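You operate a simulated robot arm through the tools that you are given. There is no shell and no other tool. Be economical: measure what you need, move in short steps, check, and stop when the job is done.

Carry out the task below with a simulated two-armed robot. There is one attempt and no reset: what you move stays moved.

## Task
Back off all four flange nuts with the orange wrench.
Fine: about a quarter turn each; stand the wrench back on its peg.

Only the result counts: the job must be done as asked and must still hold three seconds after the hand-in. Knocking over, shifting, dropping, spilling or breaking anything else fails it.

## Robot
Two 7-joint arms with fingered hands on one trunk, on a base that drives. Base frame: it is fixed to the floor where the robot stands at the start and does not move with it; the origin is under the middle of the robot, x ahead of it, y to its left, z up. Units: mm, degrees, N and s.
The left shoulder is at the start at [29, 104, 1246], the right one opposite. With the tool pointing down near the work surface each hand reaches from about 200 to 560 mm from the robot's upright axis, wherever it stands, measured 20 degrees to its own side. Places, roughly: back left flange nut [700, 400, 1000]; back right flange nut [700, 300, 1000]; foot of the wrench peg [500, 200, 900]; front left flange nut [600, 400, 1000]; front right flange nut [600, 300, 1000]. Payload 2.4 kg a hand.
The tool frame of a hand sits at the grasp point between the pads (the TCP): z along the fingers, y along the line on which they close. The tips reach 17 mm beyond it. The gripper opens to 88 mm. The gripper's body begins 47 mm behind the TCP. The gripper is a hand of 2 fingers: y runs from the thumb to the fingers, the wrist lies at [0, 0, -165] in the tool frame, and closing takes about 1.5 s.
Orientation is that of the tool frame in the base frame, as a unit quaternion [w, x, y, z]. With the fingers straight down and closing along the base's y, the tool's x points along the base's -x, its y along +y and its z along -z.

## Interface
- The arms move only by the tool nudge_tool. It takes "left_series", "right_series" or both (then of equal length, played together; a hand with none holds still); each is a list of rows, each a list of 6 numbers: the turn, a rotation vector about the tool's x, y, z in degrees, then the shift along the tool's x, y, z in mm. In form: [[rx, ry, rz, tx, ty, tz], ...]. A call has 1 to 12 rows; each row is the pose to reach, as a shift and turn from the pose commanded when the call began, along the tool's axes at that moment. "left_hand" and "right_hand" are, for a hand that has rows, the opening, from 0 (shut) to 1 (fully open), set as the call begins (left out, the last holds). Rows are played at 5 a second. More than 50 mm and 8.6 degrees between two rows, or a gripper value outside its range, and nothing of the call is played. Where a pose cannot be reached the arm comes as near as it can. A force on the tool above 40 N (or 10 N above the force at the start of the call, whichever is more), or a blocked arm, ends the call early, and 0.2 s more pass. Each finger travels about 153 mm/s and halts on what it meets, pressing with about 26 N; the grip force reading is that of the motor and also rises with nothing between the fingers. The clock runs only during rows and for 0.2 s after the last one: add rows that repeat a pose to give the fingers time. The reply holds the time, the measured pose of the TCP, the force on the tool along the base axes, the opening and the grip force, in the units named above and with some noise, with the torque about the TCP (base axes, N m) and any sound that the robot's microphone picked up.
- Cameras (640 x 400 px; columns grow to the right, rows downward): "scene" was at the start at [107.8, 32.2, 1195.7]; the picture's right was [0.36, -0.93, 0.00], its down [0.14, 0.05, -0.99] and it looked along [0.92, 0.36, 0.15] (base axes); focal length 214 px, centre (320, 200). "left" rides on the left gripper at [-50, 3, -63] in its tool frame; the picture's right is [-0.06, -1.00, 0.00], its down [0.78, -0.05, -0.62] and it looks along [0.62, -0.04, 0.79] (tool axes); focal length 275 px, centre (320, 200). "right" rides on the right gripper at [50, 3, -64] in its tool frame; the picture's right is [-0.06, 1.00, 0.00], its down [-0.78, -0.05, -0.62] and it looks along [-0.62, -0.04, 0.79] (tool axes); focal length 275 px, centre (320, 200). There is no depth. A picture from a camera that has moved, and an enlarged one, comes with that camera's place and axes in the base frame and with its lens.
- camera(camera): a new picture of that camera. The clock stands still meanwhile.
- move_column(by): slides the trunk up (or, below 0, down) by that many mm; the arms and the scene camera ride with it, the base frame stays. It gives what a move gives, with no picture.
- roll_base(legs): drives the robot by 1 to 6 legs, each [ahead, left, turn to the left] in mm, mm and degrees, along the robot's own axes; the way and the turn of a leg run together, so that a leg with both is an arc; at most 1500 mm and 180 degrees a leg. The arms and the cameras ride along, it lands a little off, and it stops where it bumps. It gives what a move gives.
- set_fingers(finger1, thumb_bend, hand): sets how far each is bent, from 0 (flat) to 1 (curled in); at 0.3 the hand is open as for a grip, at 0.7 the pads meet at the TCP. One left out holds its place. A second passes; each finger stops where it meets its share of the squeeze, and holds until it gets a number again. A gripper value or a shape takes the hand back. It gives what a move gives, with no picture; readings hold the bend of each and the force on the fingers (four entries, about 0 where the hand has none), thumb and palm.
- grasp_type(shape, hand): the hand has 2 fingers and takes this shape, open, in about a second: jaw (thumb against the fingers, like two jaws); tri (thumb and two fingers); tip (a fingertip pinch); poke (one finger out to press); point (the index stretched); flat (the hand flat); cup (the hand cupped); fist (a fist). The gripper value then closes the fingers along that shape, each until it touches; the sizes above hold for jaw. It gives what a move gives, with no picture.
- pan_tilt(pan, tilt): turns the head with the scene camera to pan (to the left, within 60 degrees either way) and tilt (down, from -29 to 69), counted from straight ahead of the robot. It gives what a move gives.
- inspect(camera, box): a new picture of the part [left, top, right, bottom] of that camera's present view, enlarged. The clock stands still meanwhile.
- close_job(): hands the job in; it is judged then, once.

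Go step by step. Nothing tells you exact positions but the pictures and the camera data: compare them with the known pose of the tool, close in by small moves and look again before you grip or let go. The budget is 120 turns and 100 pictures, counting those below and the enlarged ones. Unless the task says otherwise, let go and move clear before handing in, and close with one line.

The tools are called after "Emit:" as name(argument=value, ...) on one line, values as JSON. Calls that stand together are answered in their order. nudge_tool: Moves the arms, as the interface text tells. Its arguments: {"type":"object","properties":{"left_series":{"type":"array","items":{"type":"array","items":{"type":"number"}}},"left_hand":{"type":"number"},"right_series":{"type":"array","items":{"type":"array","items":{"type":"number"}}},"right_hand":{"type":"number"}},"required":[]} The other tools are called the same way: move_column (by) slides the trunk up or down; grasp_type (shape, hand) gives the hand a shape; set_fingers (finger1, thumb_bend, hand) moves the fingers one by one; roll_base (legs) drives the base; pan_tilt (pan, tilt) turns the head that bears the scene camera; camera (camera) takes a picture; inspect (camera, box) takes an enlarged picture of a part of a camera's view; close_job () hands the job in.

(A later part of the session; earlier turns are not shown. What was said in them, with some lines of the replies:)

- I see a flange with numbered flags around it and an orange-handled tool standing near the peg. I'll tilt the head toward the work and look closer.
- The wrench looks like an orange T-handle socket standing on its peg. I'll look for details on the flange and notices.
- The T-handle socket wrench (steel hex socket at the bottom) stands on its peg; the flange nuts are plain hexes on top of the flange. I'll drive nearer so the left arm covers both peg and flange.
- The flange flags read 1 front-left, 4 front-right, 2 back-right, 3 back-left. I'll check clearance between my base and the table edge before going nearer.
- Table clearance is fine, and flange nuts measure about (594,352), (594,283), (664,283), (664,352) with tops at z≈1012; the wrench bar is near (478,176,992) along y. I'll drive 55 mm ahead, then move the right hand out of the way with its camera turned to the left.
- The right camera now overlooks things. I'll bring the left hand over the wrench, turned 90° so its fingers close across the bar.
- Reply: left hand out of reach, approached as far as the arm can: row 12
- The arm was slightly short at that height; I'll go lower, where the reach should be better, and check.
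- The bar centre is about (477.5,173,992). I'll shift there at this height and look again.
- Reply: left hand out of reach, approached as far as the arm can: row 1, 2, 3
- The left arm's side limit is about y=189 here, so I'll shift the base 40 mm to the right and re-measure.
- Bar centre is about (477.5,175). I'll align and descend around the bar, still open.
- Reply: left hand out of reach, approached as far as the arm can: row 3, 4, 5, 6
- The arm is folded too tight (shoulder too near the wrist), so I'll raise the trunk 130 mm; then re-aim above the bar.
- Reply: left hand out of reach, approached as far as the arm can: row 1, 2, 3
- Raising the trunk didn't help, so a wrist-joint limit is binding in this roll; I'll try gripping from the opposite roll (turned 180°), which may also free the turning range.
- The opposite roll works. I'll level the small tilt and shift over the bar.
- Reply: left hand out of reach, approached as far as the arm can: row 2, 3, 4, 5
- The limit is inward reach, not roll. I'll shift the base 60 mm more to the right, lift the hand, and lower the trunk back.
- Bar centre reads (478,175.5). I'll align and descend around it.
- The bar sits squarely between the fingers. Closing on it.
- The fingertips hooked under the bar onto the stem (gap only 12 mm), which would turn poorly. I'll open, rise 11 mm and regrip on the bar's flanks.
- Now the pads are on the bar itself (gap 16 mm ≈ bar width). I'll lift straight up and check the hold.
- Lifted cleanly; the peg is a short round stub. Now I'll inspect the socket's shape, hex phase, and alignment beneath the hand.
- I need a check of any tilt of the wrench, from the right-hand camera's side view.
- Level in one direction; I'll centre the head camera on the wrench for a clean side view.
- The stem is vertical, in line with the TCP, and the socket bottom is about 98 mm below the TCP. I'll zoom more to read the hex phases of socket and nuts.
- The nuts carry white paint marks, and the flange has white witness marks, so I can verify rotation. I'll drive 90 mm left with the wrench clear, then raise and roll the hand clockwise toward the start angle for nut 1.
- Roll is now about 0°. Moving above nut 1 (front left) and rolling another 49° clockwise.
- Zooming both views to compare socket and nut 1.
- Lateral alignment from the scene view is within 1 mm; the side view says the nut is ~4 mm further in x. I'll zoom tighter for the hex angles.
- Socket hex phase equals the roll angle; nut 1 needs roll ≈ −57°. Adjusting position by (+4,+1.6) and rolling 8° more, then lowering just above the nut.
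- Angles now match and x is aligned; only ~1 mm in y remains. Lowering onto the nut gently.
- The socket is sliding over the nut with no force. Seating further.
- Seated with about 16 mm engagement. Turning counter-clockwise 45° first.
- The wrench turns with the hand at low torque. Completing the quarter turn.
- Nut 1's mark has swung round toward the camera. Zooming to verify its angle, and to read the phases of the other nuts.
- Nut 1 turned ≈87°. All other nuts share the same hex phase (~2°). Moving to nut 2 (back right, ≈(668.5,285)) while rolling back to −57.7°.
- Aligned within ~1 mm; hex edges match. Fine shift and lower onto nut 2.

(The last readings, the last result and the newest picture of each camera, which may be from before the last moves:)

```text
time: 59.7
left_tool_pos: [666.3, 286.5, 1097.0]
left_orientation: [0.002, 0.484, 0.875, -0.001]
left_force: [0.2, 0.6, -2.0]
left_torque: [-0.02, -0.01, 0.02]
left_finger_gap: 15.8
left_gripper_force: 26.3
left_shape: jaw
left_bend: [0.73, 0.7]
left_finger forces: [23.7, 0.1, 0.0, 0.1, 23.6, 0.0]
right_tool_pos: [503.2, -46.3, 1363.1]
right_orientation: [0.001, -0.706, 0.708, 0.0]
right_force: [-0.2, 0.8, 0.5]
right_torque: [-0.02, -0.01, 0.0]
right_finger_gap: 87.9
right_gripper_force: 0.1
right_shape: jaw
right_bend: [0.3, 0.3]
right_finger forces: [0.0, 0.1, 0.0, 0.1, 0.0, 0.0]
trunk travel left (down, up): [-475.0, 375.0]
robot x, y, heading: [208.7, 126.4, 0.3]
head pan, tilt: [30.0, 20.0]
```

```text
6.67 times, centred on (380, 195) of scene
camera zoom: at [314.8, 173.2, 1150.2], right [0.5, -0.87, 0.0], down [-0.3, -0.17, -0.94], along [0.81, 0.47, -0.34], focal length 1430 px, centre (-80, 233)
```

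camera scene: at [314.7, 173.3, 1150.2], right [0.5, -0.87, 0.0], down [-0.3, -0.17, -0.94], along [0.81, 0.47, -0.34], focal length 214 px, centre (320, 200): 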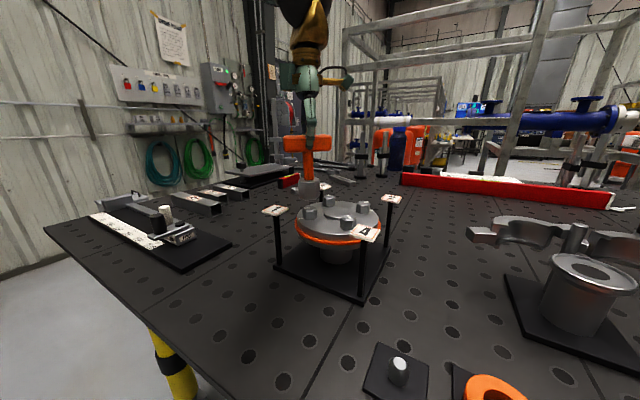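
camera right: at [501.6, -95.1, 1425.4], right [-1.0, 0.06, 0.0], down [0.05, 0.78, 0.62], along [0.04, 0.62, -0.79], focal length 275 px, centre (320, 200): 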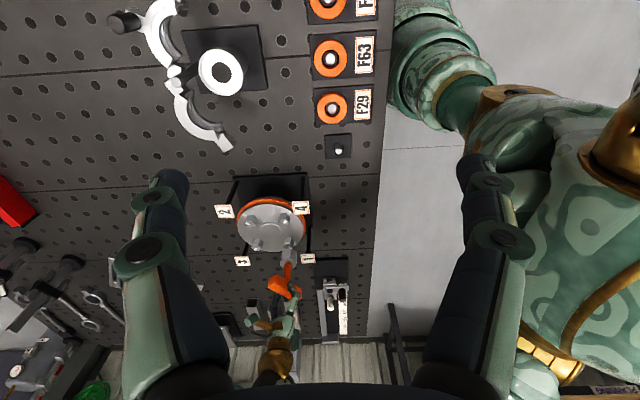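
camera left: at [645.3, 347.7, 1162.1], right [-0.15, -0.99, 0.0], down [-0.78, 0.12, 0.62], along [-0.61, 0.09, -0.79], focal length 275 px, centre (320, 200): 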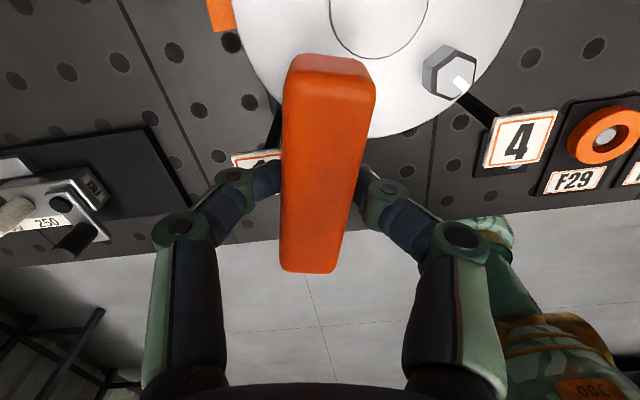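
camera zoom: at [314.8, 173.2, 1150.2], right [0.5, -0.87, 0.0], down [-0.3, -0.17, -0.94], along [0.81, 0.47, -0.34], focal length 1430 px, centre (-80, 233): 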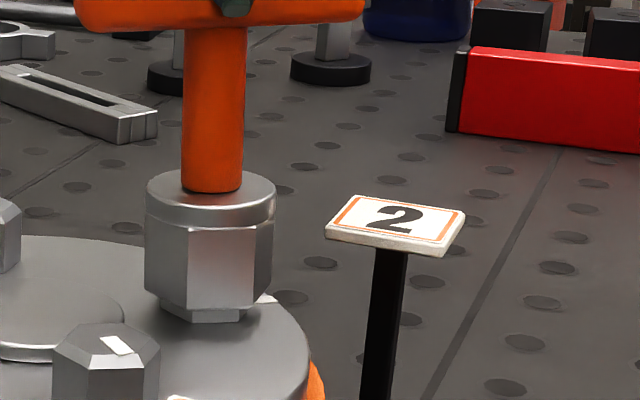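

Seated on nut 2. Turning counter-clockwise 94°, then lifting off.

Emit:
nudge_tool(left_series=[[0, 0, -7, 0, 0, 0], [0, 0, -15, 0, 0, 0], [0, 0, -23, 0, 0, 0], [0, 0, -31, 0, 0, 0], [0, 0, -39, 0, 0, 0], [0, 0, -47, 0, 0, 0], [0, 0, -55, 0, 0, 0], [0, 0, -63, 0, 0, 0], [0, 0, -71, 0, 0, 0], [0, 0, -79, 0, 0, 0], [0, 0, -87, 0, 0, 0], [0, 0, -94, 0, 0, 0]])

Emit:
nudge_tool(left_series=[[0, 0, 0, 0, 0, 0], [0, 0, 0, 0, 0, -5], [0, 0, 0, 0, 0, -12], [0, 0, 0, 0, 0, -20], [0, 0, 0, 0, 0, -30], [0, 0, 0, 0, 0, -40], [0, 0, 0, 0, 0, -40]])

Emit:
inspect(camera="scene", box=[350, 165, 410, 225])

```text
time: 62.3
left_tool_pos: [667.3, 287.0, 1098.2]
left_orientation: [0.001, -0.311, 0.95, -0.003]
left_force: [0.7, -0.2, 0.9]
left_torque: [-0.03, -0.04, -0.07]
left_finger_gap: 15.7
left_gripper_force: 26.3
left_shape: jaw
left_bend: [0.73, 0.7]
left_finger forces: [23.7, 0.0, 0.0, 0.0, 25.3, 0.0]
right_tool_pos: [504.4, -47.2, 1362.7]
right_orientation: [0.0, 0.707, -0.707, 0.0]
right_force: [-0.4, -0.5, 0.6]
right_torque: [0.04, 0.01, 0.0]
right_finger_gap: 88.2
right_gripper_force: 0.0
right_shape: jaw
right_bend: [0.3, 0.3]
right_finger forces: [0.0, 0.0, 0.1, 0.1, 0.0, 0.0]
trunk travel left (down, up): [-475.0, 375.0]
robot x, y, heading: [205.5, 123.8, 0.1]
head pan, tilt: [30.0, 20.0]
```

```text
time: 63.9
left_tool_pos: [668.7, 284.9, 1136.8]
left_orientation: [0.0, -0.31, 0.951, -0.001]
left_force: [0.7, 0.3, -2.8]
left_torque: [-0.01, 0.0, 0.02]
left_finger_gap: 15.9
left_gripper_force: 26.3
left_shape: jaw
left_bend: [0.73, 0.7]
left_finger forces: [23.8, 0.1, 0.0, 0.1, 23.8, 0.1]
right_tool_pos: [505.3, -46.7, 1362.5]
right_orientation: [0.001, -0.707, 0.707, 0.0]
right_force: [0.1, 0.0, -0.3]
right_torque: [0.06, -0.03, 0.0]
right_finger_gap: 87.9
right_gripper_force: 0.0
right_shape: jaw
right_bend: [0.3, 0.3]
right_finger forces: [0.1, 0.0, 0.1, 0.1, 0.1, 0.0]
trunk travel left (down, up): [-475.0, 375.0]
robot x, y, heading: [206.4, 125.3, -0.2]
head pan, tilt: [30.0, 20.0]
```

```text
6.67 times, centred on (380, 195) of scene
camera zoom: at [314.8, 173.2, 1150.2], right [0.5, -0.87, 0.0], down [-0.3, -0.17, -0.94], along [0.81, 0.47, -0.34], focal length 1430 px, centre (-80, 233)
```

zoom: 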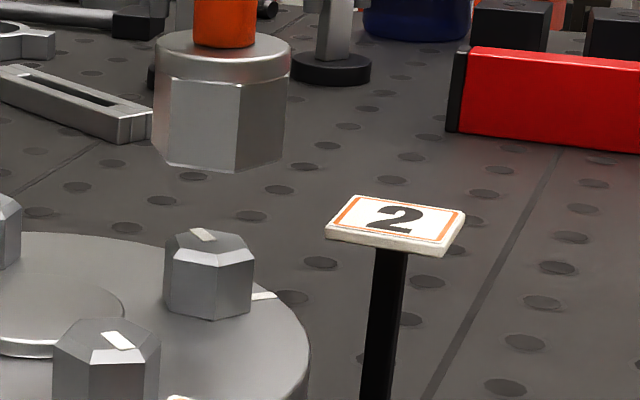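

Nut 2's mark moved about a quarter turn. On to nut 3 (back left, ≈(668,356)).

Emit:
nudge_tool(left_series=[[0, 0, 7.8, -3.5, 4.8, 0], [0, 0, 15.7, -6.9, 9.5, 0], [0, 0, 23.5, -10.4, 14.3, 0], [0, 0, 31.3, -13.8, 19, 0], [0, 0, 39.2, -17.3, 23.8, 0], [0, 0, 47, -20.7, 28.6, 0], [0, 0, 54.8, -24.2, 33.3, 0], [0, 0, 62.7, -27.6, 38, 0], [0, 0, 70.5, -31, 42.8, 0], [0, 0, 78.3, -34.5, 47.6, 0], [0, 0, 86.2, -38, 52.3, 0], [0, 0, 94, -41.4, 57.1, 0]])

Emit:
nudge_tool(left_series=[[0, 0, 0, 0, 0, 8], [0, 0, 0, 0, 0, 16], [0, 0, 0, 0, 0, 16]])

Emit:
inspect(camera="scene", box=[305, 155, 365, 215])

Emit:
inspect(camera="right", box=[225, 215, 285, 275])

```text
time: 66.5
left_tool_pos: [669.2, 356.6, 1137.7]
left_orientation: [0.001, 0.485, 0.874, -0.001]
left_force: [-0.4, 1.2, -2.4]
left_torque: [0.0, -0.03, 0.0]
left_finger_gap: 16.0
left_gripper_force: 25.9
left_shape: jaw
left_bend: [0.73, 0.7]
left_finger forces: [23.8, 0.0, 0.0, 0.1, 23.8, 0.0]
right_tool_pos: [502.5, -45.8, 1362.5]
right_orientation: [0.0, 0.708, -0.707, 0.0]
right_force: [0.2, -0.2, -0.9]
right_torque: [0.01, 0.03, -0.03]
right_finger_gap: 88.2
right_gripper_force: 0.0
right_shape: jaw
right_bend: [0.3, 0.3]
right_finger forces: [0.1, 0.1, 0.0, 0.0, 0.1, 0.0]
trunk travel left (down, up): [-475.0, 375.0]
robot x, y, heading: [207.0, 128.1, 0.3]
head pan, tilt: [30.0, 20.0]
```

```text
time: 67.3
left_tool_pos: [667.9, 356.0, 1119.4]
left_orientation: [0.001, 0.485, 0.875, -0.002]
left_force: [0.3, 0.1, -2.1]
left_torque: [-0.03, 0.05, 0.0]
left_finger_gap: 15.8
left_gripper_force: 25.3
left_shape: jaw
left_bend: [0.73, 0.7]
left_finger forces: [23.8, 0.0, 0.1, 0.0, 23.9, 0.1]
right_tool_pos: [504.2, -45.5, 1362.7]
right_orientation: [0.001, -0.707, 0.707, -0.001]
right_force: [-0.2, -0.2, 0.0]
right_torque: [-0.02, -0.03, 0.0]
right_finger_gap: 87.9
right_gripper_force: 0.1
right_shape: jaw
right_bend: [0.3, 0.3]
right_finger forces: [0.0, 0.0, 0.0, 0.1, 0.1, 0.0]
trunk travel left (down, up): [-475.0, 375.0]
robot x, y, heading: [206.7, 127.1, -0.0]
head pan, tilt: [30.0, 20.0]
```

```text
6.67 times, centred on (335, 185) of scene
camera zoom: at [314.8, 173.2, 1150.2], right [0.5, -0.87, 0.0], down [-0.3, -0.17, -0.94], along [0.81, 0.47, -0.34], focal length 1430 px, centre (220, 300)
```

zoom: 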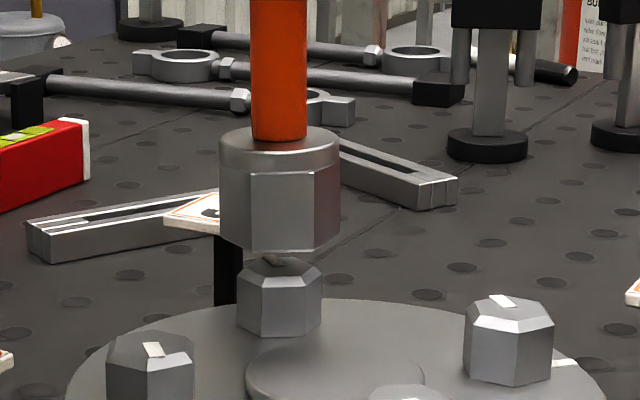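

```text
6.67 times, centred on (255, 245) of right
camera zoom: at [501.6, -95.2, 1425.4], right [-1.0, 0.06, 0.0], down [0.05, 0.78, 0.62], along [0.04, 0.62, -0.79], focal length 1835 px, centre (753, -100)
```

zoom: 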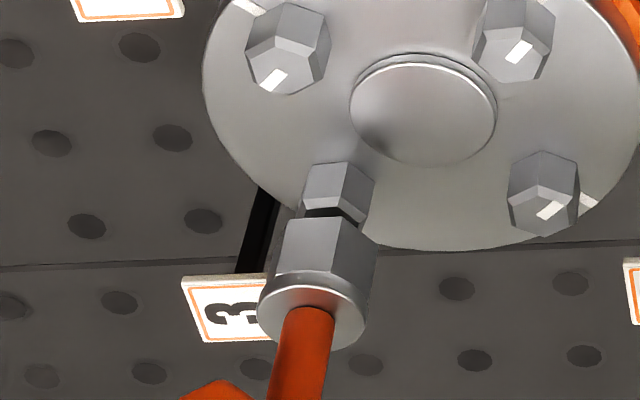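

Alignment over nut 3 is within ~0.5 mm and the edges match. Lowering.

Emit:
nudge_tool(left_series=[[0, 0, 0, -0.4, 0.3, 1], [0, 0, 0, -0.4, 0.3, 4], [0, 0, 0, -0.4, 0.3, 7], [0, 0, 0, -0.4, 0.3, 10], [0, 0, 0, -0.4, 0.3, 13], [0, 0, 0, -0.4, 0.3, 16], [0, 0, 0, -0.4, 0.3, 19], [0, 0, 0, -0.4, 0.3, 22], [0, 0, 0, -0.4, 0.3, 24], [0, 0, 0, -0.4, 0.3, 24]])

Emit:
inspect(camera="scene", box=[305, 155, 365, 215])

```text
time: 69.5
left_tool_pos: [668.7, 356.1, 1096.4]
left_orientation: [0.001, 0.484, 0.875, -0.003]
left_force: [0.3, 1.0, -2.1]
left_torque: [-0.01, -0.06, 0.0]
left_finger_gap: 15.7
left_gripper_force: 26.4
left_shape: jaw
left_bend: [0.73, 0.7]
left_finger forces: [23.8, 0.0, 0.2, 0.0, 23.8, 0.1]
right_tool_pos: [505.7, -45.7, 1362.2]
right_orientation: [0.0, 0.707, -0.707, 0.0]
right_force: [0.5, -0.2, 0.6]
right_torque: [0.02, -0.02, 0.01]
right_finger_gap: 88.1
right_gripper_force: 0.0
right_shape: jaw
right_bend: [0.3, 0.3]
right_finger forces: [0.1, 0.0, 0.1, 0.0, 0.0, 0.0]
trunk travel left (down, up): [-475.0, 375.0]
robot x, y, heading: [204.2, 125.7, -0.0]
head pan, tilt: [30.0, 20.0]
```

```text
6.67 times, centred on (335, 185) of scene
camera zoom: at [314.8, 173.2, 1150.2], right [0.5, -0.87, 0.0], down [-0.3, -0.17, -0.94], along [0.81, 0.47, -0.34], focal length 1430 px, centre (220, 300)
```

zoom: 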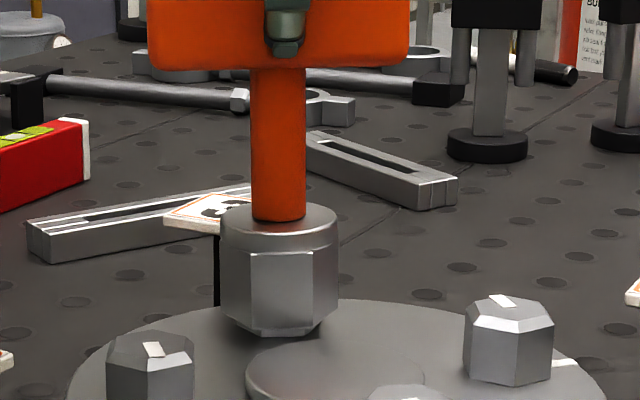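

Seated on nut 3. Turning and lifting off.

Emit:
nudge_tool(left_series=[[0, 0, -7, 0, 0, 0], [0, 0, -15, 0, 0, 0], [0, 0, -23, 0, 0, 0], [0, 0, -31, 0, 0, 0], [0, 0, -39, 0, 0, 0], [0, 0, -47, 0, 0, 0], [0, 0, -55, 0, 0, 0], [0, 0, -63, 0, 0, 0], [0, 0, -71, 0, 0, 0], [0, 0, -79, 0, 0, 0], [0, 0, -87, 0, 0, 0], [0, 0, -94, 0, 0, 0]])

Emit:
nudge_tool(left_series=[[0, 0, 0, 0, 0, 0], [0, 0, 0, 0, 0, -5], [0, 0, 0, 0, 0, -12], [0, 0, 0, 0, 0, -20], [0, 0, 0, 0, 0, -30], [0, 0, 0, 0, 0, -40], [0, 0, 0, 0, 0, -40]])

Emit:
inspect(camera="scene", box=[305, 175, 365, 235])

```text
time: 72.1
left_tool_pos: [668.5, 356.5, 1097.8]
left_orientation: [0.0, -0.312, 0.95, -0.002]
left_force: [1.8, -0.8, 3.3]
left_torque: [-0.01, -0.03, -0.08]
left_finger_gap: 15.9
left_gripper_force: 26.0
left_shape: jaw
left_bend: [0.73, 0.7]
left_finger forces: [24.0, 0.0, 0.0, 0.1, 25.4, 0.0]
right_tool_pos: [504.9, -46.4, 1363.0]
right_orientation: [0.0, 0.707, -0.707, -0.001]
right_force: [0.5, -0.4, 0.0]
right_torque: [-0.05, 0.03, -0.06]
right_finger_gap: 87.9
right_gripper_force: 0.1
right_shape: jaw
right_bend: [0.3, 0.3]
right_finger forces: [0.0, 0.0, 0.0, 0.0, 0.0, 0.0]
trunk travel left (down, up): [-475.0, 375.0]
robot x, y, heading: [200.9, 126.0, -0.1]
head pan, tilt: [30.0, 20.0]
```

```text
time: 73.7
left_tool_pos: [668.7, 356.1, 1136.4]
left_orientation: [-0.001, -0.311, 0.95, -0.002]
left_force: [0.7, -0.3, -1.9]
left_torque: [0.0, 0.01, -0.02]
left_finger_gap: 15.9
left_gripper_force: 25.9
left_shape: jaw
left_bend: [0.73, 0.7]
left_finger forces: [23.9, 0.1, 0.0, 0.1, 23.9, 0.0]
right_tool_pos: [503.8, -45.4, 1362.3]
right_orientation: [0.001, -0.707, 0.707, -0.001]
right_force: [0.8, -0.4, 0.5]
right_torque: [-0.01, -0.01, 0.01]
right_finger_gap: 88.1
right_gripper_force: 0.1
right_shape: jaw
right_bend: [0.3, 0.3]
right_finger forces: [0.1, 0.0, 0.1, 0.1, 0.0, 0.0]
trunk travel left (down, up): [-475.0, 375.0]
robot x, y, heading: [208.4, 124.1, 0.1]
head pan, tilt: [30.0, 20.0]
```

```text
6.67 times, centred on (335, 205) of scene
camera zoom: at [314.8, 173.2, 1150.2], right [0.5, -0.87, 0.0], down [-0.3, -0.17, -0.94], along [0.81, 0.47, -0.34], focal length 1430 px, centre (220, 167)
```

zoom: 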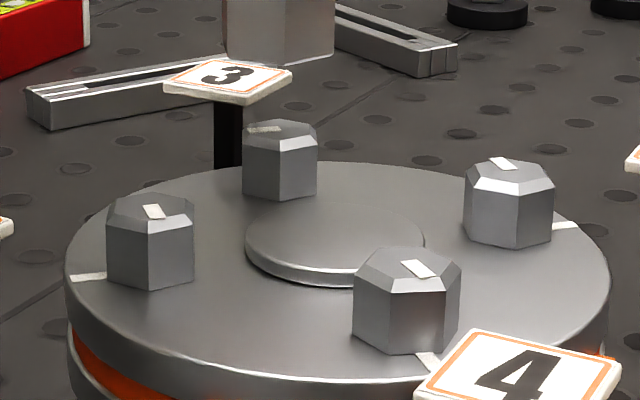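

Nut 3 done. Moving to nut 4 (front right, ≈(598,285.5)).

Emit:
nudge_tool(left_series=[[0, 0, 7.8, 8.2, -1.3, 0], [0, 0, 15.7, 16.5, -2.5, 0], [0, 0, 23.5, 24.7, -3.8, 0], [0, 0, 31.3, 33, -5, 0], [0, 0, 39.2, 41.2, -6.3, 0], [0, 0, 47, 49.4, -7.5, 0], [0, 0, 54.8, 57.7, -8.8, 0], [0, 0, 62.7, 66, -10, 0], [0, 0, 70.5, 74.2, -11.3, 0], [0, 0, 78.3, 82.4, -12.6, 0], [0, 0, 86.2, 90.7, -13.8, 0], [0, 0, 94, 98.9, -15.1, 0]])

Emit:
nudge_tool(left_series=[[0, 0, 0, 0, 0, 8], [0, 0, 0, 0, 0, 16], [0, 0, 0, 0, 0, 16]])

Emit:
inspect(camera="scene", box=[325, 175, 385, 235])

Emit:
inspect(camera="right", box=[260, 195, 320, 255])

```text
time: 76.3
left_tool_pos: [597.9, 286.4, 1135.9]
left_orientation: [0.001, 0.485, 0.875, -0.003]
left_force: [-0.5, -0.5, -2.2]
left_torque: [-0.01, -0.02, 0.01]
left_finger_gap: 15.9
left_gripper_force: 26.0
left_shape: jaw
left_bend: [0.73, 0.7]
left_finger forces: [23.9, 0.1, 0.0, 0.0, 23.9, 0.1]
right_tool_pos: [503.7, -45.4, 1362.8]
right_orientation: [0.0, -0.707, 0.707, 0.0]
right_force: [-0.5, 0.5, 0.3]
right_torque: [0.01, -0.01, 0.02]
right_finger_gap: 87.6
right_gripper_force: 0.0
right_shape: jaw
right_bend: [0.3, 0.3]
right_finger forces: [0.0, 0.0, 0.0, 0.0, 0.1, 0.0]
trunk travel left (down, up): [-475.0, 375.0]
robot x, y, heading: [202.2, 129.0, 0.1]
head pan, tilt: [30.0, 20.0]
```

```text
time: 77.1
left_tool_pos: [597.8, 287.2, 1121.2]
left_orientation: [0.001, 0.484, 0.875, -0.002]
left_force: [-0.6, -0.3, -2.0]
left_torque: [0.0, -0.03, -0.03]
left_finger_gap: 15.7
left_gripper_force: 26.3
left_shape: jaw
left_bend: [0.73, 0.7]
left_finger forces: [23.9, 0.0, 0.0, 0.1, 23.8, 0.0]
right_tool_pos: [504.3, -47.8, 1363.1]
right_orientation: [0.0, 0.707, -0.707, 0.0]
right_force: [0.3, -0.1, -1.1]
right_torque: [0.03, -0.03, -0.01]
right_finger_gap: 87.9
right_gripper_force: 0.1
right_shape: jaw
right_bend: [0.3, 0.3]
right_finger forces: [0.1, 0.1, 0.0, 0.0, 0.0, 0.0]
trunk travel left (down, up): [-475.0, 375.0]
robot x, y, heading: [209.5, 120.7, 0.1]
head pan, tilt: [30.0, 20.0]
```

```text
6.67 times, centred on (355, 205) of scene
camera zoom: at [314.7, 173.2, 1150.2], right [0.5, -0.87, 0.0], down [-0.3, -0.17, -0.94], along [0.81, 0.47, -0.34], focal length 1430 px, centre (87, 167)
```

zoom: 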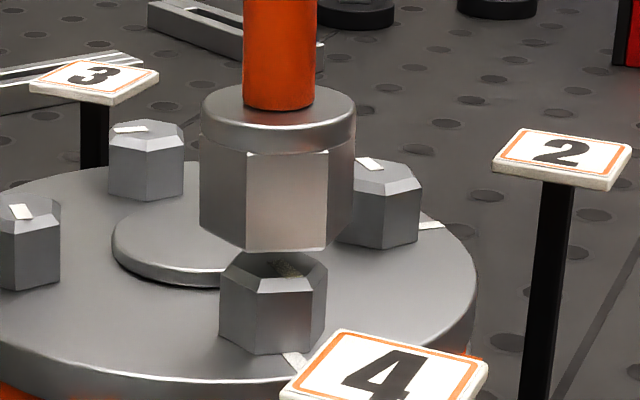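

```text
6.67 times, centred on (290, 225) of right
camera zoom: at [501.6, -95.2, 1425.4], right [-1.0, 0.06, 0.0], down [0.05, 0.78, 0.62], along [0.04, 0.62, -0.79], focal length 1835 px, centre (520, 33)
```

zoom: 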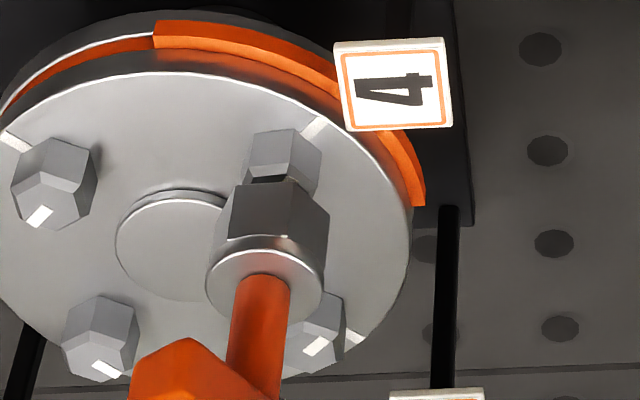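

Within ~0.8 mm over nut 4. Small shift and lower.

Emit:
nudge_tool(left_series=[[0, 0, 0, -0.3, -0.9, 1], [0, 0, 0, -0.3, -0.9, 4], [0, 0, 0, -0.3, -0.9, 7], [0, 0, 0, -0.3, -0.9, 10], [0, 0, 0, -0.3, -0.9, 13], [0, 0, 0, -0.3, -0.9, 16], [0, 0, 0, -0.3, -0.9, 19], [0, 0, 0, -0.3, -0.9, 22], [0, 0, 0, -0.3, -0.9, 24], [0, 0, 0, -0.3, -0.9, 24]])

Emit:
inspect(camera="scene", box=[325, 175, 385, 235])

```text
time: 79.3
left_tool_pos: [597.1, 285.1, 1096.6]
left_orientation: [0.001, 0.484, 0.875, -0.002]
left_force: [0.7, -0.2, -2.7]
left_torque: [0.0, 0.02, 0.02]
left_finger_gap: 15.5
left_gripper_force: 26.1
left_shape: jaw
left_bend: [0.73, 0.7]
left_finger forces: [24.0, 0.0, 0.1, 0.1, 23.8, 0.0]
right_tool_pos: [503.5, -46.2, 1362.3]
right_orientation: [0.0, -0.707, 0.707, 0.0]
right_force: [-0.2, 0.3, -0.2]
right_torque: [0.01, 0.0, 0.0]
right_finger_gap: 87.8
right_gripper_force: 0.1
right_shape: jaw
right_bend: [0.3, 0.3]
right_finger forces: [0.0, 0.0, 0.0, 0.1, 0.0, 0.0]
trunk travel left (down, up): [-475.0, 375.0]
robot x, y, heading: [206.4, 123.1, 0.4]
head pan, tilt: [30.0, 20.0]
```

```text
6.67 times, centred on (355, 205) of scene
camera zoom: at [314.8, 173.2, 1150.2], right [0.5, -0.87, 0.0], down [-0.3, -0.17, -0.94], along [0.81, 0.47, -0.34], focal length 1430 px, centre (87, 167)
```

zoom: 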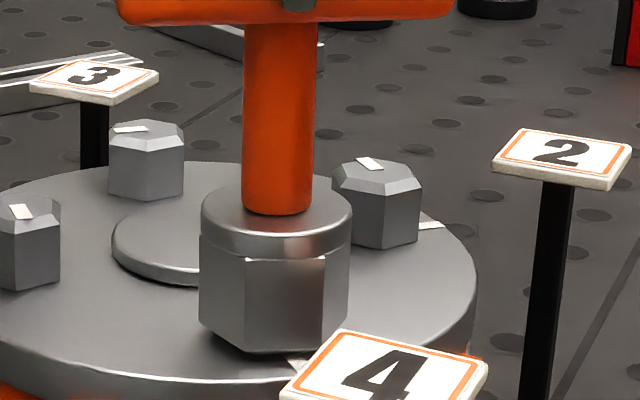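

Seated on nut 4. Turning and lifting off.

Emit:
nudge_tool(left_series=[[0, 0, -7, 0, 0, 0], [0, 0, -15, 0, 0, 0], [0, 0, -23, 0, 0, 0], [0, 0, -31, 0, 0, 0], [0, 0, -39, 0, 0, 0], [0, 0, -47, 0, 0, 0], [0, 0, -55, 0, 0, 0], [0, 0, -63, 0, 0, 0], [0, 0, -71, 0, 0, 0], [0, 0, -79, 0, 0, 0], [0, 0, -87, 0, 0, 0], [0, 0, -94, 0, 0, 0]])

Emit:
nudge_tool(left_series=[[0, 0, 0, 0, 0, 0], [0, 0, 0, 0, 0, -5], [0, 0, 0, 0, 0, -12], [0, 0, 0, 0, 0, -20], [0, 0, 0, 0, 0, -30], [0, 0, 0, 0, 0, -45], [0, 0, 0, 0, 0, -45]])

Emit:
inspect(camera="scene", box=[295, 180, 385, 235])

```text
time: 81.9
left_tool_pos: [597.8, 284.7, 1096.7]
left_orientation: [-0.001, -0.311, 0.95, -0.002]
left_force: [1.6, -0.2, 3.4]
left_torque: [-0.05, -0.03, -0.1]
left_finger_gap: 15.7
left_gripper_force: 25.8
left_shape: jaw
left_bend: [0.73, 0.7]
left_finger forces: [23.8, 0.1, 0.1, 0.0, 25.8, 0.1]
right_tool_pos: [504.8, -45.3, 1362.8]
right_orientation: [-0.001, -0.707, 0.707, 0.0]
right_force: [0.3, -0.2, 0.4]
right_torque: [0.02, -0.01, 0.0]
right_finger_gap: 87.7
right_gripper_force: 0.1
right_shape: jaw
right_bend: [0.3, 0.3]
right_finger forces: [0.0, 0.1, 0.0, 0.0, 0.1, 0.1]
trunk travel left (down, up): [-475.0, 375.0]
robot x, y, heading: [208.9, 126.1, 0.0]
head pan, tilt: [30.0, 20.0]
```

```text
time: 83.5
left_tool_pos: [597.0, 286.4, 1142.2]
left_orientation: [0.0, -0.31, 0.951, -0.002]
left_force: [-0.2, -0.6, -1.3]
left_torque: [-0.03, 0.01, 0.02]
left_finger_gap: 16.0
left_gripper_force: 26.0
left_shape: jaw
left_bend: [0.73, 0.7]
left_finger forces: [24.2, 0.0, 0.1, 0.0, 24.0, 0.0]
right_tool_pos: [505.3, -46.3, 1362.2]
right_orientation: [0.0, 0.707, -0.707, 0.0]
right_force: [-0.2, -0.2, 0.2]
right_torque: [0.03, 0.04, 0.01]
right_finger_gap: 88.0
right_gripper_force: 0.0
right_shape: jaw
right_bend: [0.3, 0.3]
right_finger forces: [0.0, 0.0, 0.1, 0.0, 0.1, 0.0]
trunk travel left (down, up): [-475.0, 375.0]
robot x, y, heading: [207.6, 123.8, -0.1]
head pan, tilt: [30.0, 20.0]
```

```text
7.11 times, centred on (340, 208) of scene
camera zoom: at [314.8, 173.2, 1150.2], right [0.5, -0.87, 0.0], down [-0.3, -0.17, -0.94], along [0.81, 0.47, -0.34], focal length 1525 px, centre (178, 147)
```

zoom: 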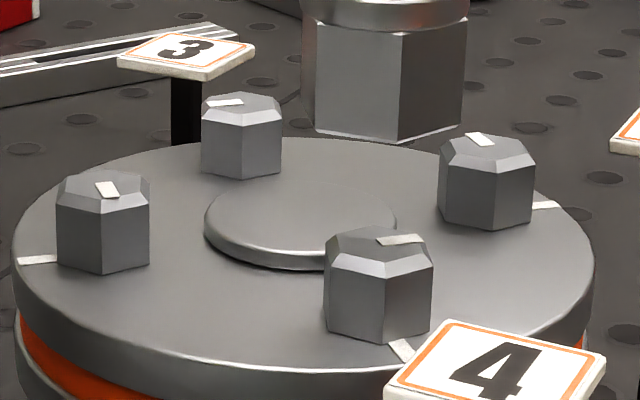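

All four nuts show about a quarter turn counter-clockwise. Now carrying the wrench back: retract and roll to 91°, then drive 90 mm right.

Emit:
nudge_tool(left_series=[[0, 0, -6.9, 13.5, 6.8, 0], [0, 0, -13.8, 27, 13.6, 0], [0, 0, -20.6, 40.5, 20.3, 0], [0, 0, -27.5, 54, 27.1, 0], [0, 0, -34.4, 67.4, 33.9, 0], [0, 0, -41.3, 80.9, 40.7, 0], [0, 0, -48.1, 94.4, 47.4, 0], [0, 0, -55, 107.9, 54.2, 0], [0, 0, -55, 107.9, 54.2, 0]])

Emit:
roll_base(legs=[[0, -90, 0]])

Emit:
pan_tilt(pan=41, tilt=30)

Emit:
camera(camera="scene")

Emit:
camera(camera="right")

```text
time: 85.5
left_tool_pos: [478.1, 265.9, 1141.9]
left_orientation: [0.0, 0.714, -0.7, 0.002]
left_force: [0.0, 0.9, -1.7]
left_torque: [0.0, 0.0, 0.02]
left_finger_gap: 15.8
left_gripper_force: 25.8
left_shape: jaw
left_bend: [0.73, 0.7]
left_finger forces: [24.0, 0.1, 0.0, 0.0, 24.0, 0.0]
right_tool_pos: [503.4, -46.9, 1362.4]
right_orientation: [0.001, 0.707, -0.707, -0.001]
right_force: [0.0, 0.6, -0.1]
right_torque: [-0.02, -0.01, 0.02]
right_finger_gap: 88.0
right_gripper_force: 0.1
right_shape: jaw
right_bend: [0.3, 0.3]
right_finger forces: [0.0, 0.0, 0.1, 0.0, 0.1, 0.0]
trunk travel left (down, up): [-475.0, 375.0]
robot x, y, heading: [201.7, 122.4, -0.1]
head pan, tilt: [30.0, 20.0]
```

```text
time: 86.6
left_tool_pos: [477.6, 176.5, 1142.8]
left_orientation: [0.001, 0.714, -0.7, 0.001]
left_force: [0.0, 0.1, -2.1]
left_torque: [-0.02, 0.01, -0.04]
left_finger_gap: 15.8
left_gripper_force: 26.1
left_shape: jaw
left_bend: [0.73, 0.7]
left_finger forces: [24.0, 0.1, 0.0, 0.0, 24.0, 0.0]
right_tool_pos: [503.6, -135.2, 1362.6]
right_orientation: [0.0, 0.707, -0.707, 0.0]
right_force: [-0.4, 0.6, -0.2]
right_torque: [0.02, 0.0, 0.0]
right_finger_gap: 87.8
right_gripper_force: 0.0
right_shape: jaw
right_bend: [0.3, 0.3]
right_finger forces: [0.0, 0.1, 0.0, 0.1, 0.0, 0.1]
trunk travel left (down, up): [-475.0, 375.0]
robot x, y, heading: [205.3, 38.1, 0.2]
head pan, tilt: [30.0, 20.0]
```

```text
time: 87.3
left_tool_pos: [479.2, 177.0, 1142.1]
left_orientation: [0.001, 0.714, -0.7, 0.001]
left_force: [-0.8, 0.6, -1.9]
left_torque: [-0.02, 0.0, 0.05]
left_finger_gap: 16.0
left_gripper_force: 25.8
left_shape: jaw
left_bend: [0.73, 0.7]
left_finger forces: [23.9, 0.2, 0.0, 0.0, 24.0, 0.1]
right_tool_pos: [504.1, -133.6, 1363.7]
right_orientation: [0.0, -0.707, 0.707, -0.001]
right_force: [0.8, -0.1, 0.1]
right_torque: [-0.01, 0.0, -0.01]
right_finger_gap: 87.8
right_gripper_force: 0.1
right_shape: jaw
right_bend: [0.3, 0.3]
right_finger forces: [0.0, 0.0, 0.0, 0.1, 0.0, 0.1]
trunk travel left (down, up): [-475.0, 375.0]
robot x, y, heading: [203.7, 34.6, -0.0]
head pan, tilt: [41.0, 30.0]
```

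```text
30 pictures are left
camera scene: at [302.3, 97.7, 1134.2], right [0.66, -0.76, 0.0], down [-0.38, -0.33, -0.87], along [0.65, 0.57, -0.5], focal length 214 px, centre (320, 200)
```

scene: 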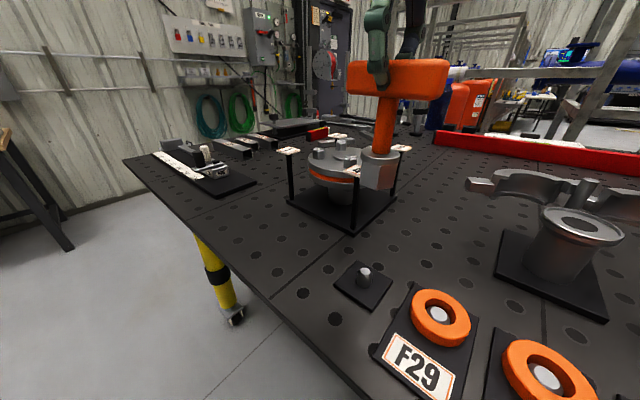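

```text
29 pictures are left
camera right: at [501.6, -183.4, 1425.3], right [-1.0, 0.06, 0.0], down [0.05, 0.78, 0.62], along [0.04, 0.62, -0.79], focal length 275 px, centre (320, 200)
```

right: 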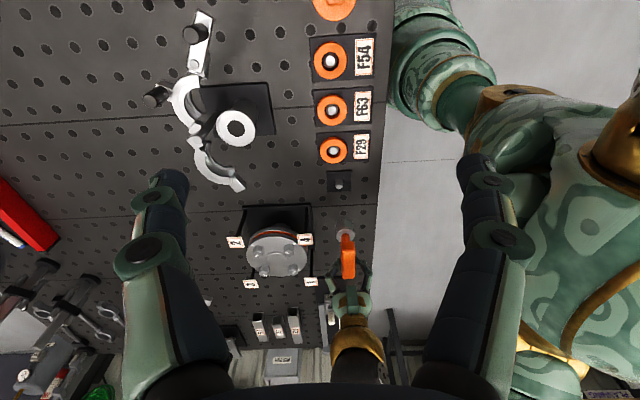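

Back over the peg. Lowering to just above it, then checking alignment in both views.

Emit:
nudge_tool(left_series=[[0, 0, 0, 0, 0, 25], [0, 0, 0, 0, 0, 50], [0, 0, 0, 0, 0, 75], [0, 0, 0, 0, 0, 95], [0, 0, 0, 0, 0, 102], [0, 0, 0, 0, 0, 102]])

Emit:
inspect(camera="scene", box=[330, 210, 410, 310])

Emit:
inspect(camera="right", box=[315, 165, 365, 240])

```text
time: 88.7
left_tool_pos: [476.3, 177.4, 1039.7]
left_orientation: [0.001, 0.715, -0.7, 0.002]
left_force: [-0.5, 0.1, -1.8]
left_torque: [0.0, -0.02, 0.02]
left_finger_gap: 15.5
left_gripper_force: 25.7
left_shape: jaw
left_bend: [0.73, 0.7]
left_finger forces: [23.8, 0.1, 0.0, 0.1, 23.7, 0.0]
right_tool_pos: [504.8, -134.3, 1363.2]
right_orientation: [0.001, -0.707, 0.707, -0.001]
right_force: [-0.7, -0.7, -0.1]
right_torque: [0.01, -0.02, 0.01]
right_finger_gap: 88.1
right_gripper_force: 0.0
right_shape: jaw
right_bend: [0.3, 0.3]
right_finger forces: [0.0, 0.0, 0.1, 0.1, 0.0, 0.1]
trunk travel left (down, up): [-475.0, 375.0]
robot x, y, heading: [203.6, 34.8, -0.1]
head pan, tilt: [41.0, 30.0]
```

```text
4.00 times, centred on (370, 260) of scene
camera zoom: at [302.2, 97.8, 1134.2], right [0.66, -0.75, 0.0], down [-0.38, -0.33, -0.87], along [0.65, 0.57, -0.5], focal length 858 px, centre (120, -40)
```

zoom: 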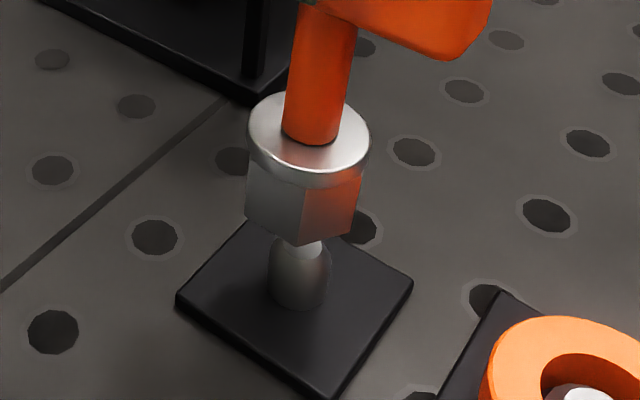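

```text
5.33 times, centred on (340, 202) of right
camera zoom: at [501.5, -183.3, 1425.4], right [-1.0, 0.06, 0.0], down [0.05, 0.78, 0.62], along [0.04, 0.62, -0.79], focal length 1468 px, centre (213, 187)
```

zoom: 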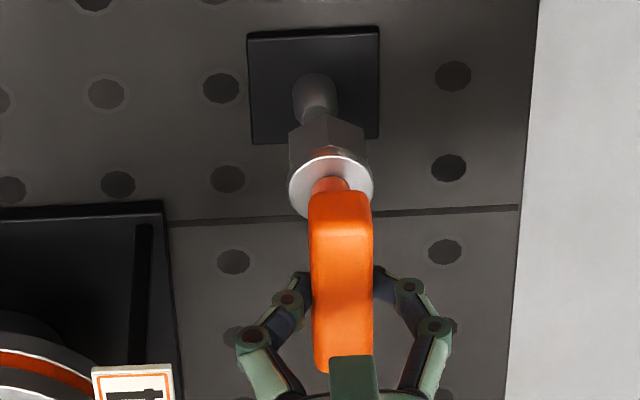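

The peg is ~2 mm further (+x, −y) as expected from the original grip pose. Correcting and lowering the socket over it.

Emit:
nudge_tool(left_series=[[0, 0, 0, 1.4, -1.8, 2], [0, 0, 0, 1.4, -1.8, 8], [0, 0, 0, 1.4, -1.8, 14], [0, 0, 0, 1.4, -1.8, 20], [0, 0, 0, 1.4, -1.8, 25], [0, 0, 0, 1.4, -1.8, 30], [0, 0, 0, 1.4, -1.8, 33], [0, 0, 0, 1.4, -1.8, 33]])

Emit:
inspect(camera="scene", box=[330, 210, 410, 310])

Emit:
inspect(camera="right", box=[315, 165, 365, 240])

```text
time: 90.5
left_tool_pos: [479.5, 175.0, 1007.3]
left_orientation: [0.001, 0.714, -0.7, 0.001]
left_force: [-0.1, 0.0, -2.7]
left_torque: [0.01, -0.05, -0.03]
left_finger_gap: 15.9
left_gripper_force: 25.7
left_shape: jaw
left_bend: [0.73, 0.7]
left_finger forces: [23.7, 0.0, 0.0, 0.0, 23.8, 0.1]
right_tool_pos: [503.7, -133.1, 1362.9]
right_orientation: [0.0, 0.708, -0.707, 0.0]
right_force: [-0.6, -0.7, 0.7]
right_torque: [-0.02, -0.03, -0.03]
right_finger_gap: 87.6
right_gripper_force: 0.1
right_shape: jaw
right_bend: [0.3, 0.3]
right_finger forces: [0.1, 0.0, 0.0, 0.1, 0.0, 0.1]
trunk travel left (down, up): [-475.0, 375.0]
robot x, y, heading: [206.0, 33.7, -0.0]
head pan, tilt: [41.0, 30.0]
```

```text
4.00 times, centred on (370, 260) of scene
camera zoom: at [302.2, 97.8, 1134.2], right [0.66, -0.75, 0.0], down [-0.38, -0.33, -0.87], along [0.65, 0.57, -0.5], focal length 858 px, centre (120, -40)
```

zoom: 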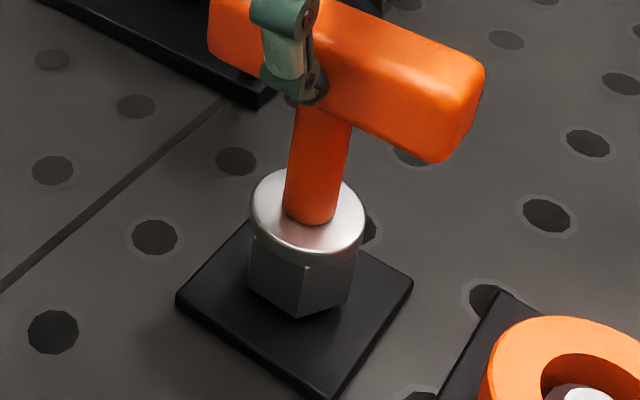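

```text
5.33 times, centred on (340, 202) of right
camera zoom: at [501.6, -183.3, 1425.4], right [-1.0, 0.06, 0.0], down [0.05, 0.78, 0.62], along [0.04, 0.62, -0.79], focal length 1468 px, centre (213, 187)
```

zoom: 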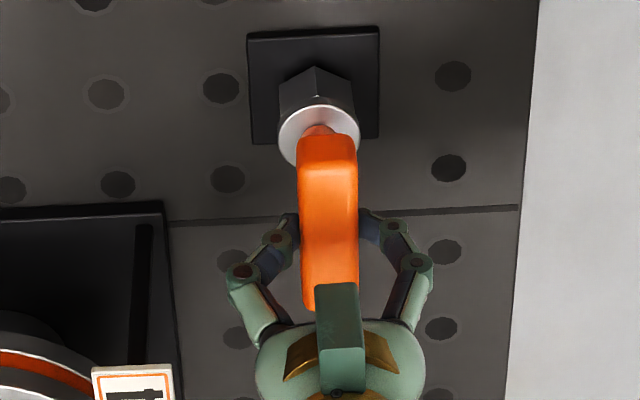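

The socket is on the peg with no side force. Lowering the last few millimetres until it rests.

Emit:
nudge_tool(left_series=[[0, 0, 0, 0, 0, 1], [0, 0, 0, 0, 0, 2], [0, 0, 0, 0, 0, 3], [0, 0, 0, 0, 0, 4], [0, 0, 0, 0, 0, 5], [0, 0, 0, 0, 0, 5]])

```text
time: 91.9
left_tool_pos: [479.6, 174.9, 1001.3]
left_orientation: [0.001, 0.715, -0.699, 0.001]
left_force: [0.4, 0.4, 0.9]
left_torque: [-0.01, -0.03, 0.01]
left_finger_gap: 16.1
left_gripper_force: 26.1
left_shape: jaw
left_bend: [0.73, 0.7]
left_finger forces: [24.1, 0.0, 0.1, 0.1, 24.2, 0.0]
right_tool_pos: [503.4, -132.8, 1361.6]
right_orientation: [-0.001, -0.707, 0.707, 0.0]
right_force: [0.3, 0.5, -0.4]
right_torque: [0.03, -0.03, -0.01]
right_finger_gap: 88.1
right_gripper_force: 0.1
right_shape: jaw
right_bend: [0.3, 0.3]
right_finger forces: [0.1, 0.0, 0.0, 0.0, 0.0, 0.0]
trunk travel left (down, up): [-475.0, 375.0]
robot x, y, heading: [205.1, 35.0, 0.1]
head pan, tilt: [41.0, 30.0]
```

Contact is felt (load has gone off the hand) at the original rest height. Opening the fingers, then rising clear.

Emit:
nudge_tool(left_series=[[0, 0, 0, 0, 0, 0], [0, 0, 0, 0, 0, 0], [0, 0, 0, 0, 0, 0], [0, 0, 0, 0, 0, 0], [0, 0, 0, 0, 0, 0], [0, 0, 0, 0, 0, 0]], left_hand=1)

Emit:
inspect(camera="scene", box=[320, 180, 420, 310])

Emit:
camera(camera="left")

```text
time: 93.3
left_tool_pos: [479.1, 174.9, 1002.7]
left_orientation: [0.001, 0.715, -0.7, 0.001]
left_force: [0.0, 0.3, 0.6]
left_torque: [-0.01, 0.0, 0.0]
left_finger_gap: 88.0
left_gripper_force: 0.0
left_shape: jaw
left_bend: [0.3, 0.3]
left_finger forces: [0.1, 0.0, 0.0, 0.0, 0.0, 0.0]
right_tool_pos: [504.8, -133.9, 1361.7]
right_orientation: [0.0, -0.707, 0.707, 0.0]
right_force: [-0.5, -0.1, -1.0]
right_torque: [-0.01, -0.01, 0.0]
right_finger_gap: 87.9
right_gripper_force: 0.0
right_shape: jaw
right_bend: [0.3, 0.3]
right_finger forces: [0.0, 0.1, 0.0, 0.1, 0.0, 0.0]
trunk travel left (down, up): [-475.0, 375.0]
robot x, y, heading: [209.1, 38.4, 0.1]
head pan, tilt: [41.0, 30.0]
```

```text
3.08 times, centred on (370, 245) of scene
camera zoom: at [302.2, 97.8, 1134.2], right [0.66, -0.75, 0.0], down [-0.38, -0.33, -0.87], along [0.65, 0.57, -0.5], focal length 660 px, centre (166, 62)
```

zoom: 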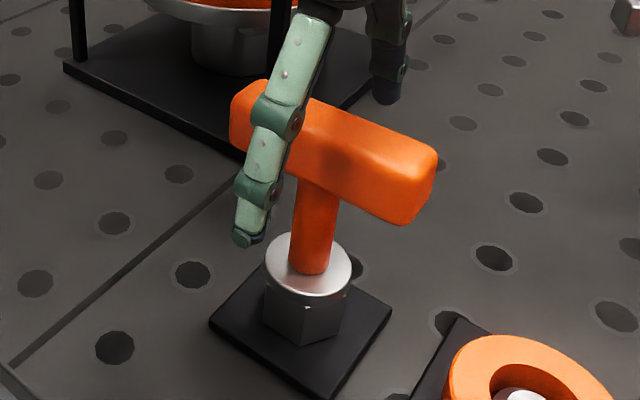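

```text
23 pictures are left
camera left: at [473.8, 225.0, 1067.4], right [1.0, 0.08, 0.0], down [0.06, -0.78, 0.62], along [0.05, -0.62, -0.78], focal length 275 px, centre (320, 200)
```

left: 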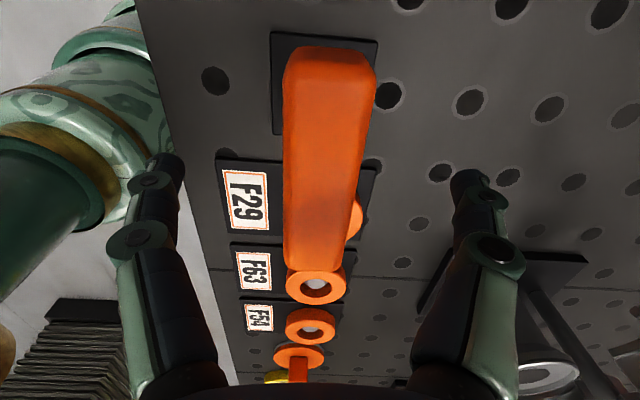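

The wrench stands upright on its peg, hand open. Rising clear and checking the final state.

Emit:
nudge_tool(left_series=[[0, 0, 0, 0, 0, -15], [0, 0, 0, 0, 0, -35], [0, 0, 0, 0, 0, -60], [0, 0, 0, 0, 0, -90], [0, 0, 0, 0, 0, -130], [0, 0, 0, 0, 0, -170], [0, 0, 0, 0, 0, -170]])

Emit:
camera(camera="scene")

Emit:
inspect(camera="scene", box=[285, 130, 375, 200])

Emit:
inspect(camera="right", box=[225, 160, 375, 290])

```text
time: 94.9
left_tool_pos: [478.5, 175.3, 1170.6]
left_orientation: [0.001, 0.715, -0.699, 0.001]
left_force: [-0.4, -0.8, -0.5]
left_torque: [0.03, -0.01, 0.01]
left_finger_gap: 88.4
left_gripper_force: 0.1
left_shape: jaw
left_bend: [0.3, 0.3]
left_finger forces: [0.0, 0.1, 0.0, 0.0, 0.0, 0.1]
right_tool_pos: [503.6, -133.8, 1362.5]
right_orientation: [0.0, -0.707, 0.707, 0.0]
right_force: [0.1, 0.3, 0.3]
right_torque: [0.01, 0.0, -0.01]
right_finger_gap: 87.9
right_gripper_force: 0.0
right_shape: jaw
right_bend: [0.3, 0.3]
right_finger forces: [0.0, 0.1, 0.1, 0.0, 0.1, 0.0]
trunk travel left (down, up): [-475.0, 375.0]
robot x, y, heading: [207.7, 36.4, 0.5]
head pan, tilt: [41.0, 30.0]
```

```text
22 pictures are left
camera scene: at [302.3, 97.8, 1134.2], right [0.66, -0.75, 0.0], down [-0.38, -0.33, -0.87], along [0.65, 0.57, -0.5], focal length 214 px, centre (320, 200)
```

scene: 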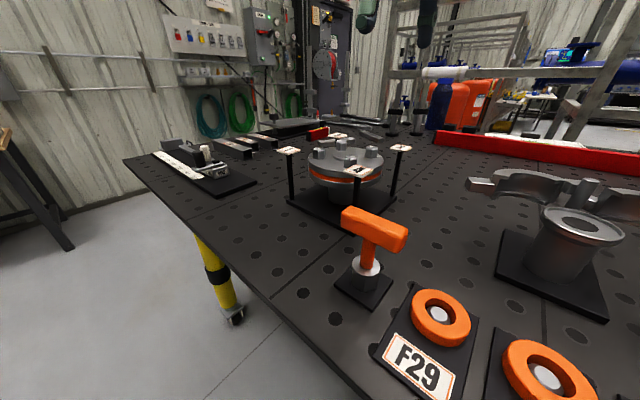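

```text
5.71 times, centred on (330, 165) of scene
camera zoom: at [302.3, 97.8, 1134.2], right [0.66, -0.75, 0.0], down [-0.38, -0.33, -0.87], along [0.65, 0.57, -0.5], focal length 1226 px, centre (263, 400)
```

zoom: 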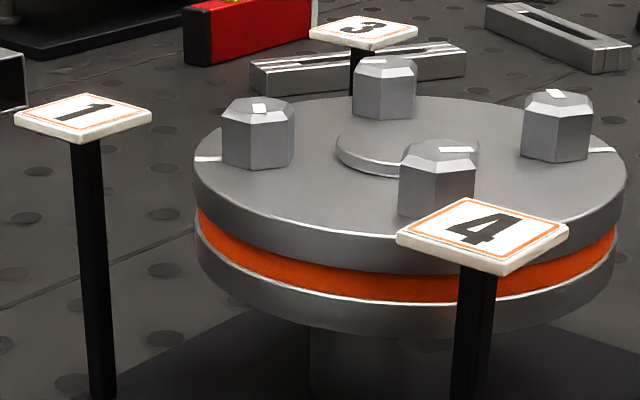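

```text
3.08 times, centred on (300, 225) of right
camera zoom: at [501.6, -183.3, 1425.3], right [-1.0, 0.06, 0.0], down [0.05, 0.78, 0.62], along [0.04, 0.62, -0.79], focal length 847 px, centre (382, 123)
```

zoom: 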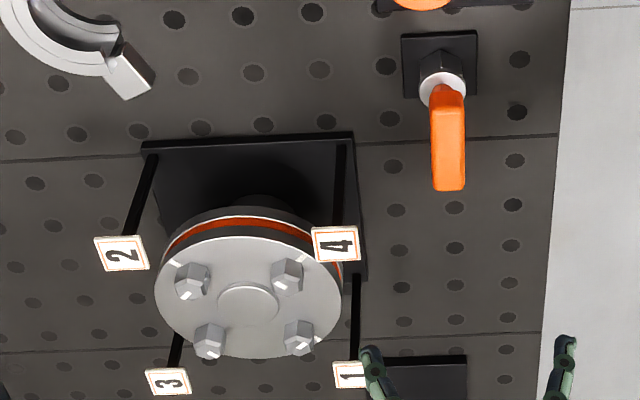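

All four nut marks sit about 90° counter-clockwise of where they began. The wrench stands on its peg and the hands are clear, so I'm handing in.

Emit:
close_job()

```text
The job is handed in.
```

All four flange nuts are backed off about a quarter turn, in flag order 1 to 4. Nut 1 measured about 87°; I checked the other three by their paint marks. The orange wrench is standing back on its peg.
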